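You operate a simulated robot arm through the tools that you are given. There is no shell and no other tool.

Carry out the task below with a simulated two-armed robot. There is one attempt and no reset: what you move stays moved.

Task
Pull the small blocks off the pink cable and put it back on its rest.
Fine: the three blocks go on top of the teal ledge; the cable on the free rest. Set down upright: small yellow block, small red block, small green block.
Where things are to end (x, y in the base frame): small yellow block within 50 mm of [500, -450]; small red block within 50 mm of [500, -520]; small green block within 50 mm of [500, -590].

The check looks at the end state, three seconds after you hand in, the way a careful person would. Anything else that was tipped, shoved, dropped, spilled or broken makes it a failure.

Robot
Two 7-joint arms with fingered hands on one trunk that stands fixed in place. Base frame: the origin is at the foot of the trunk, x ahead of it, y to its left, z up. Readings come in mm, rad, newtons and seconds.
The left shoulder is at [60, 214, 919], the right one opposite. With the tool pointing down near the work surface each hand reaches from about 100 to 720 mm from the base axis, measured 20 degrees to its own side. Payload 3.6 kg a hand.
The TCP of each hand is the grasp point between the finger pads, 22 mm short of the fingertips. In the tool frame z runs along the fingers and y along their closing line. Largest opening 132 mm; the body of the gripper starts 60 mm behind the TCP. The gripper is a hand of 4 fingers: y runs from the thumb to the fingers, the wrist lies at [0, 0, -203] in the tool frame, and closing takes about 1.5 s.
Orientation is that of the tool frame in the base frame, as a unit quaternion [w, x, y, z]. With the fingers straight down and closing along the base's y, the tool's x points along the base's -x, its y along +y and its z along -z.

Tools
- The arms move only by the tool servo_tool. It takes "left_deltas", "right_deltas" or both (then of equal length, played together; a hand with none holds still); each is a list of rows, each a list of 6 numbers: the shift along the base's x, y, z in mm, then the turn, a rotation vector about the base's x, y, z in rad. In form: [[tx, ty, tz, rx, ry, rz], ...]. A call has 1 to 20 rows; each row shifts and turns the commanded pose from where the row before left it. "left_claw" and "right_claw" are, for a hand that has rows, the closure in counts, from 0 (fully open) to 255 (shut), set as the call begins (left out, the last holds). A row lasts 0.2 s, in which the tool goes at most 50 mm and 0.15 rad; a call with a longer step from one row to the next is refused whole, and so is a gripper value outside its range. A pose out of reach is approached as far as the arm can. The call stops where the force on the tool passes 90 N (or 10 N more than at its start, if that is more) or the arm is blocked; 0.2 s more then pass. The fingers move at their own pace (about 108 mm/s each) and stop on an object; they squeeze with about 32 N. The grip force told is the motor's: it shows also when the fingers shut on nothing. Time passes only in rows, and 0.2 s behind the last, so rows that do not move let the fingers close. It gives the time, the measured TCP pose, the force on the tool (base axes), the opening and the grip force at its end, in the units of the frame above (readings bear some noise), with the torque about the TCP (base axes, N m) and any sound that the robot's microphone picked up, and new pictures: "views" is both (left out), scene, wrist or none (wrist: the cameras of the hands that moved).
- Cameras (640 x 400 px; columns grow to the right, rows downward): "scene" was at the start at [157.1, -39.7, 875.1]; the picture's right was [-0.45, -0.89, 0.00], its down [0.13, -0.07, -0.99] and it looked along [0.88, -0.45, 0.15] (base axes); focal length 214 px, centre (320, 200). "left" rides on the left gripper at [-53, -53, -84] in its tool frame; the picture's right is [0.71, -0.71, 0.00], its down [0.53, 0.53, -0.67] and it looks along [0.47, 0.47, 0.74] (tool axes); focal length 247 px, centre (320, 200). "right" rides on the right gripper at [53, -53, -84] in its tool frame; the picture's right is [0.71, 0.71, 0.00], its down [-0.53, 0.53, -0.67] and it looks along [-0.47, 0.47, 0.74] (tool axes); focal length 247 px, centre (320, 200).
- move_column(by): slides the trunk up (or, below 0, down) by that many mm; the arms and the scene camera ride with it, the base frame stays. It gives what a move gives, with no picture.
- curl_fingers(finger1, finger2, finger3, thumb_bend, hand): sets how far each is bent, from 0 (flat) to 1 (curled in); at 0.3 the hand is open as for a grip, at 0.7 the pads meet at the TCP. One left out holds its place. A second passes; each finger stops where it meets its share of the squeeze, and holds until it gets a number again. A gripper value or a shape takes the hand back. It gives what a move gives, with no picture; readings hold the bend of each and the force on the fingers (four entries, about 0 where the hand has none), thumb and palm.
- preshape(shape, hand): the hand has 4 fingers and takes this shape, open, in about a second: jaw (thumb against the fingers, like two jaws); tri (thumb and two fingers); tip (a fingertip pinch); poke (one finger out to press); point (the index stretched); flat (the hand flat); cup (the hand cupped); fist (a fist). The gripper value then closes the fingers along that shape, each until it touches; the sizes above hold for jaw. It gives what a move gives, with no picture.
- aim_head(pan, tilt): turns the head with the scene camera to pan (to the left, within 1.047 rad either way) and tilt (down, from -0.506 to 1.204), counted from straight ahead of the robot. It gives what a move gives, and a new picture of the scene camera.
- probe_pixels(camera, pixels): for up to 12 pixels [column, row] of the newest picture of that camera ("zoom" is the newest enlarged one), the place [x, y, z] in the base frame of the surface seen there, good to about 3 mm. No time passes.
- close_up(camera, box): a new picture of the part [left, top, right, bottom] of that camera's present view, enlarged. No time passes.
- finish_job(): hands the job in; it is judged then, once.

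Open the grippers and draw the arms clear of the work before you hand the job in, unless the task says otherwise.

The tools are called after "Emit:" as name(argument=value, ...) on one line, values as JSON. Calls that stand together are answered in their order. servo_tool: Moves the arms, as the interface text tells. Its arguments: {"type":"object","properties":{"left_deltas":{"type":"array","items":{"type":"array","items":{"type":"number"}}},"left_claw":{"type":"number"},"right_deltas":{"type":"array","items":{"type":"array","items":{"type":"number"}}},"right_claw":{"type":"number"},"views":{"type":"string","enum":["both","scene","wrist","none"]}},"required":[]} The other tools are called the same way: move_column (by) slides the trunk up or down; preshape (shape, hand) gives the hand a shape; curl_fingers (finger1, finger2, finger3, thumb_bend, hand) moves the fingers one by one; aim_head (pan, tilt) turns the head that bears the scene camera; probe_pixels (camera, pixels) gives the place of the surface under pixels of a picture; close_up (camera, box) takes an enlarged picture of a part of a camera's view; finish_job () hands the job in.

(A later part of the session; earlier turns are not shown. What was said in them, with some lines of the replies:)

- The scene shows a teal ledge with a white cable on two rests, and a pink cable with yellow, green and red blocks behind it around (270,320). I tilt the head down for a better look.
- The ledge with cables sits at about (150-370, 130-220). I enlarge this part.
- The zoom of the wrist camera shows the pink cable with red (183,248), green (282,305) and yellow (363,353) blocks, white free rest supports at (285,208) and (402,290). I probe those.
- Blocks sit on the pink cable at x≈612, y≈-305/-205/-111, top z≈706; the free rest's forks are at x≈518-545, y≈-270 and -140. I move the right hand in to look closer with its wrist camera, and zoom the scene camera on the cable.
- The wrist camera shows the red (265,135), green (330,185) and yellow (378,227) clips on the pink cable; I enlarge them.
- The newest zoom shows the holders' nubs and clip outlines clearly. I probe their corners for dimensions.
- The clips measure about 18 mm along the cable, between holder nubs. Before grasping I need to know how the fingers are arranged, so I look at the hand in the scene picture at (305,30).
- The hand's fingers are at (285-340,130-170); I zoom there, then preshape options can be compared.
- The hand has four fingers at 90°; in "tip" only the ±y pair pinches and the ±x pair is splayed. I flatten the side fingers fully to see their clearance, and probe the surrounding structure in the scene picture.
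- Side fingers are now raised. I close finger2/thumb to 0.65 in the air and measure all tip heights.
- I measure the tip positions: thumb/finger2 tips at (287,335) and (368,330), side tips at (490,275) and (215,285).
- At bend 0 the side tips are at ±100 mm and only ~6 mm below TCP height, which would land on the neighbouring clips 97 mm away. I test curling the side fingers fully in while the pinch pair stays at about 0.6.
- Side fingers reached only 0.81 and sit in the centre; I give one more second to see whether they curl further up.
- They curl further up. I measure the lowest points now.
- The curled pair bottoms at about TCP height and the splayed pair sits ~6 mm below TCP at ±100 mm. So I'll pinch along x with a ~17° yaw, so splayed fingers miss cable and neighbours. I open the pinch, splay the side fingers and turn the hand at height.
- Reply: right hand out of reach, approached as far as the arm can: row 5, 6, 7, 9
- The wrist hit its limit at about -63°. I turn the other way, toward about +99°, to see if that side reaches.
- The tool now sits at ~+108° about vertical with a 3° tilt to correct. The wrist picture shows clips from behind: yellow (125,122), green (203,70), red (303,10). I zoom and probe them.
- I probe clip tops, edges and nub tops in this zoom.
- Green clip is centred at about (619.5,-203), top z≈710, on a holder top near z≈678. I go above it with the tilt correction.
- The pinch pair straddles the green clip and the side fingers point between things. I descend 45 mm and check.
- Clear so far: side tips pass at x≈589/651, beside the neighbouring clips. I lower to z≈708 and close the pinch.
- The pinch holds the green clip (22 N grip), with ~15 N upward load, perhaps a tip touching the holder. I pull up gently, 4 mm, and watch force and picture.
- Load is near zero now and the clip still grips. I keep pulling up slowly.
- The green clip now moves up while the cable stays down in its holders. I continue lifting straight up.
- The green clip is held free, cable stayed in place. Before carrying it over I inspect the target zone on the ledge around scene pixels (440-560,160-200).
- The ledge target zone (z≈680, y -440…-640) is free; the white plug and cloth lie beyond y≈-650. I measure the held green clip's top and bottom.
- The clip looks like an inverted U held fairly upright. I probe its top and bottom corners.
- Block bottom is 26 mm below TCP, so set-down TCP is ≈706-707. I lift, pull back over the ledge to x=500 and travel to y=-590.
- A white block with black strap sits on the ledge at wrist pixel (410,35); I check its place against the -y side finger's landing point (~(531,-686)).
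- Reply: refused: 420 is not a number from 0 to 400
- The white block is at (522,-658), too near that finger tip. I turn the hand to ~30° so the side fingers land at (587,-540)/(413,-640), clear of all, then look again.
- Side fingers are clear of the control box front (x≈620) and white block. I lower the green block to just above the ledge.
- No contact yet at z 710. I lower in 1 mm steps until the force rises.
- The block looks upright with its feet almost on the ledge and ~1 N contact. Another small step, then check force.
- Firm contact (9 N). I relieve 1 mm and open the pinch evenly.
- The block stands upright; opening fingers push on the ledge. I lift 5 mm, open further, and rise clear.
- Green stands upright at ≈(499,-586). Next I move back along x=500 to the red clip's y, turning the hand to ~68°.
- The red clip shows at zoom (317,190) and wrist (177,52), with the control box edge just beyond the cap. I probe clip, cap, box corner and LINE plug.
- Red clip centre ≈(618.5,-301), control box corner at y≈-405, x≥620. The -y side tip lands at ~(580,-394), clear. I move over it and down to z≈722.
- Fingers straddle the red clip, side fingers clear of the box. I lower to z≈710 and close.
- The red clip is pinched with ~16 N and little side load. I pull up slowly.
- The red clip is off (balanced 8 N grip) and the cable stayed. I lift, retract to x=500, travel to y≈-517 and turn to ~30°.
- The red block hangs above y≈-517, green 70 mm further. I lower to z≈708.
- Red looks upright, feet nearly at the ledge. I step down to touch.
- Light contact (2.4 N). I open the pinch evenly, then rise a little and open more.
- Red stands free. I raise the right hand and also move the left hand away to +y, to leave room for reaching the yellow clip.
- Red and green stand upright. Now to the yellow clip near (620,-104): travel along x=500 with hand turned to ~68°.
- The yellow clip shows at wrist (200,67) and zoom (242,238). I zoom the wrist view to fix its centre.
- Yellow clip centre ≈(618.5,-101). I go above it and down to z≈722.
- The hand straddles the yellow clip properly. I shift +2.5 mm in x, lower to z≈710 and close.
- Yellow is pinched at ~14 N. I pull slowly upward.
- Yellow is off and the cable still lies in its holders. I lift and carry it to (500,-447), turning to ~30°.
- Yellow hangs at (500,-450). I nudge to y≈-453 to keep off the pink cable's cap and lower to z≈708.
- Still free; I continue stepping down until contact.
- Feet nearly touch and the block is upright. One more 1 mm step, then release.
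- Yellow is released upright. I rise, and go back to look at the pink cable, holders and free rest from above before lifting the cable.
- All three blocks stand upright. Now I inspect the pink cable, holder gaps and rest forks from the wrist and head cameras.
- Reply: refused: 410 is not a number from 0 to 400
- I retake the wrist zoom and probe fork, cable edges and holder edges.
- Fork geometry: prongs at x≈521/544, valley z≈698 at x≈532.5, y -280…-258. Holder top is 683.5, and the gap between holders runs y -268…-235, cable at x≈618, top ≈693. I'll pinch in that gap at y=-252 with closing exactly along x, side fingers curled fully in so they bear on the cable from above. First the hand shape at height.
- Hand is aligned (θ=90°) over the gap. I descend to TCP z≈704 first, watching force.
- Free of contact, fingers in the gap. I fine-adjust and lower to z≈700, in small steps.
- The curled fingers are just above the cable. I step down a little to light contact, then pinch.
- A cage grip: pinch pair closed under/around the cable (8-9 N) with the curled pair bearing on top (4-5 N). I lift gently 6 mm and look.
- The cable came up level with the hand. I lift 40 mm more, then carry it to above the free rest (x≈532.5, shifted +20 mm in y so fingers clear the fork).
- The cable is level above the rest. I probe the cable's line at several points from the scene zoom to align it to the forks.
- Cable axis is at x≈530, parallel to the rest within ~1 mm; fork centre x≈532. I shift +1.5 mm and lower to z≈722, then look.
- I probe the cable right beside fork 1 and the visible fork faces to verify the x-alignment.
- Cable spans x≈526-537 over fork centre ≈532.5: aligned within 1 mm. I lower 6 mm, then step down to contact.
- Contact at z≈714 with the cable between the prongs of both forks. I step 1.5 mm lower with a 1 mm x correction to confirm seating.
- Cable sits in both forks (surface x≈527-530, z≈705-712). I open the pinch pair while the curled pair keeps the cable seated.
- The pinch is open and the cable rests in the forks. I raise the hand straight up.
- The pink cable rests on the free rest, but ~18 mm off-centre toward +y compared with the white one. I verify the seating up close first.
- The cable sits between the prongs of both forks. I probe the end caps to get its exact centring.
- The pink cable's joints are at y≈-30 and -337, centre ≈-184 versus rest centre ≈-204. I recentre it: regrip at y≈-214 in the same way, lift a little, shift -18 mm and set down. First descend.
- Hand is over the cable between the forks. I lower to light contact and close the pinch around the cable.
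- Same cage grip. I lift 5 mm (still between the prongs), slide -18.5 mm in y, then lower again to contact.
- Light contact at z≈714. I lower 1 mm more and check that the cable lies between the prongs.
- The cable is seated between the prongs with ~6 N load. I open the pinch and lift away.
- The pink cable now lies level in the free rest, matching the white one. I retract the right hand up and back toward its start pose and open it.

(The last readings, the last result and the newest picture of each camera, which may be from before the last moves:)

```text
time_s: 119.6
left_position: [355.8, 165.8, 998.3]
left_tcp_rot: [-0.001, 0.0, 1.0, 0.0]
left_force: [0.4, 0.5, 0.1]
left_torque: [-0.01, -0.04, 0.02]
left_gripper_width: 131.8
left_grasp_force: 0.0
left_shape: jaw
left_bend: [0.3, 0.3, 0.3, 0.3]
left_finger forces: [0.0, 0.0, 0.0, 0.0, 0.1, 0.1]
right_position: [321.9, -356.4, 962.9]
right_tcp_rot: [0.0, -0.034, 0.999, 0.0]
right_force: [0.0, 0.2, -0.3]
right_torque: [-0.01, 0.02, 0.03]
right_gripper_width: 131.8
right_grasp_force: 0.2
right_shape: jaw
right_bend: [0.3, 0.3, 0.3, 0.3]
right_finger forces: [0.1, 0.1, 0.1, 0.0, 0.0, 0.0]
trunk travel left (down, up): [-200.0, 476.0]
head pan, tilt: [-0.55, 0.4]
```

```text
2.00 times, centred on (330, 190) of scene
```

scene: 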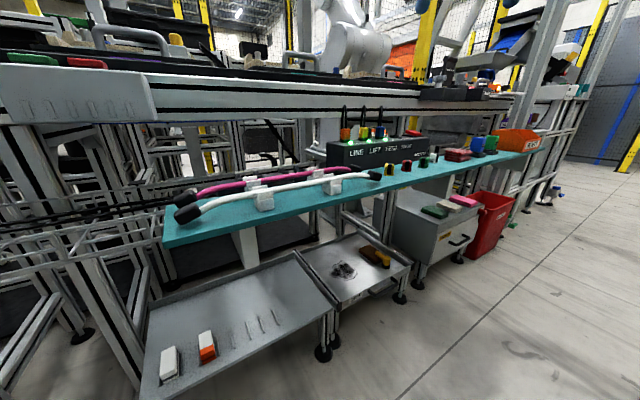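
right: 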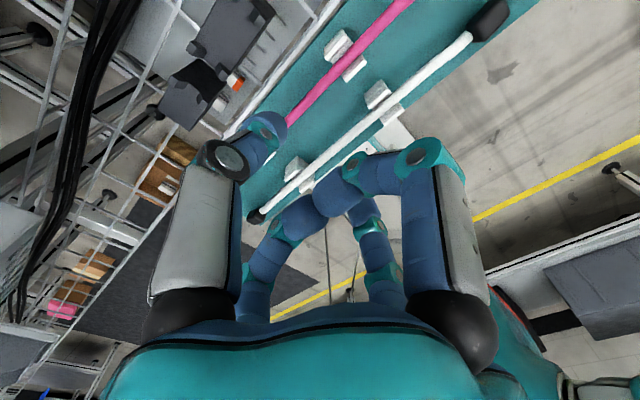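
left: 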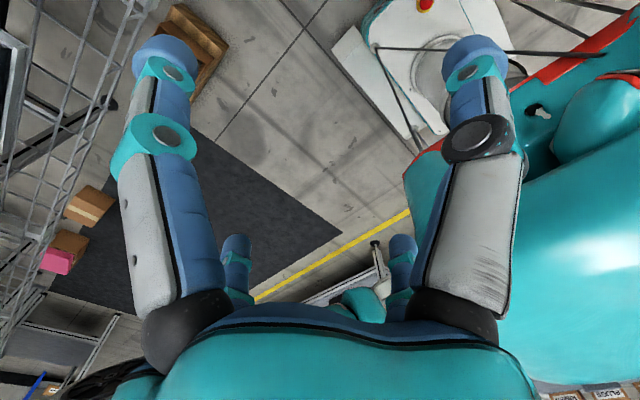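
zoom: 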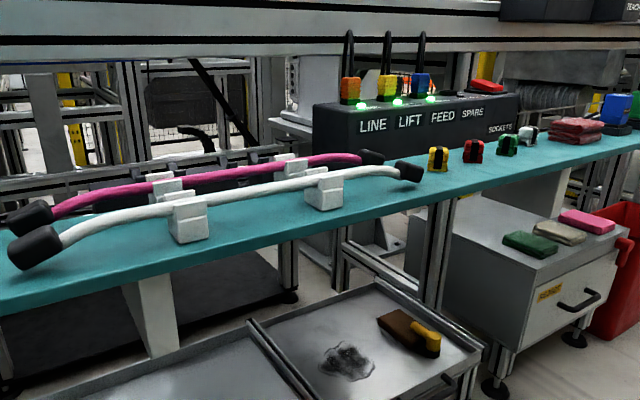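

I check the final positions of the three blocks with one last zoom and probe.

Emit:
close_up(camera="scene", box=[370, 145, 450, 195])

Emit:
probe_pixels(camera="zoom", pixels=[[150, 195], [270, 165], [385, 145], [140, 160], [130, 170], [165, 205], [460, 120]])

```text
8.00 times, centred on (410, 170) of scene
```

zoom: 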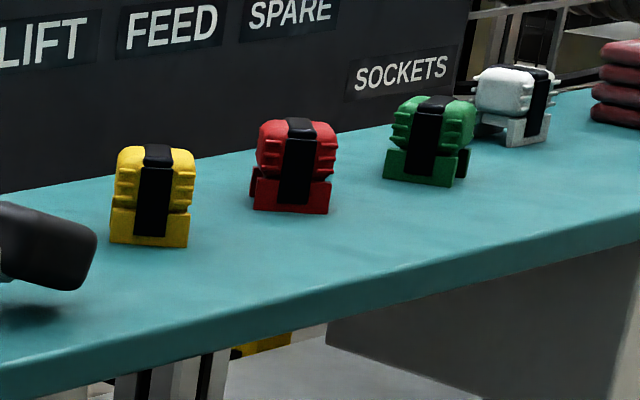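

```text
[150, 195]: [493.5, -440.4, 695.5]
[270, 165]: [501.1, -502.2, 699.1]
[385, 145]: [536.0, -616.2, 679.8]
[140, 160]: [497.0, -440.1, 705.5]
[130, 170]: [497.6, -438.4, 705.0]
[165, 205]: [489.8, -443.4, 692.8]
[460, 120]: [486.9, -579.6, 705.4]
```

All three blocks stand upright at about (500,-449), (500,-515) and (497,-585), each well within 50 mm of its target. The pink cable is in the free rest, both hands are open and clear of the work, and nothing else moved. I hand in.

Emit:
finish_job()

```text
The job is handed in.
```

The job is handed in. All three blocks are off the pink cable and standing upright on the teal ledge, and the cable is seated in the free rest. I don't have the check's verdict, only my own last pictures and readings.

| Block | Estimated end position (x, y) | Target |
|---|---|---|
| Yellow | about (500, -450) | (500, -450) |
| Red | about (500, -517) | (500, -520) |
| Green | about (499, -585) | (500, -590) |

- **Blocks:** the positions are from the hand's readings at release and the last probes. All are well inside the 50 mm limit.
- **Cable:** I first set it down about 18 mm off-centre. I then picked it up again and moved it, so it now lines up with the white cable.
- **Surroundings:** I saw nothing else tipped or shoved in the last pictures. Both hands are open and clear of the work.
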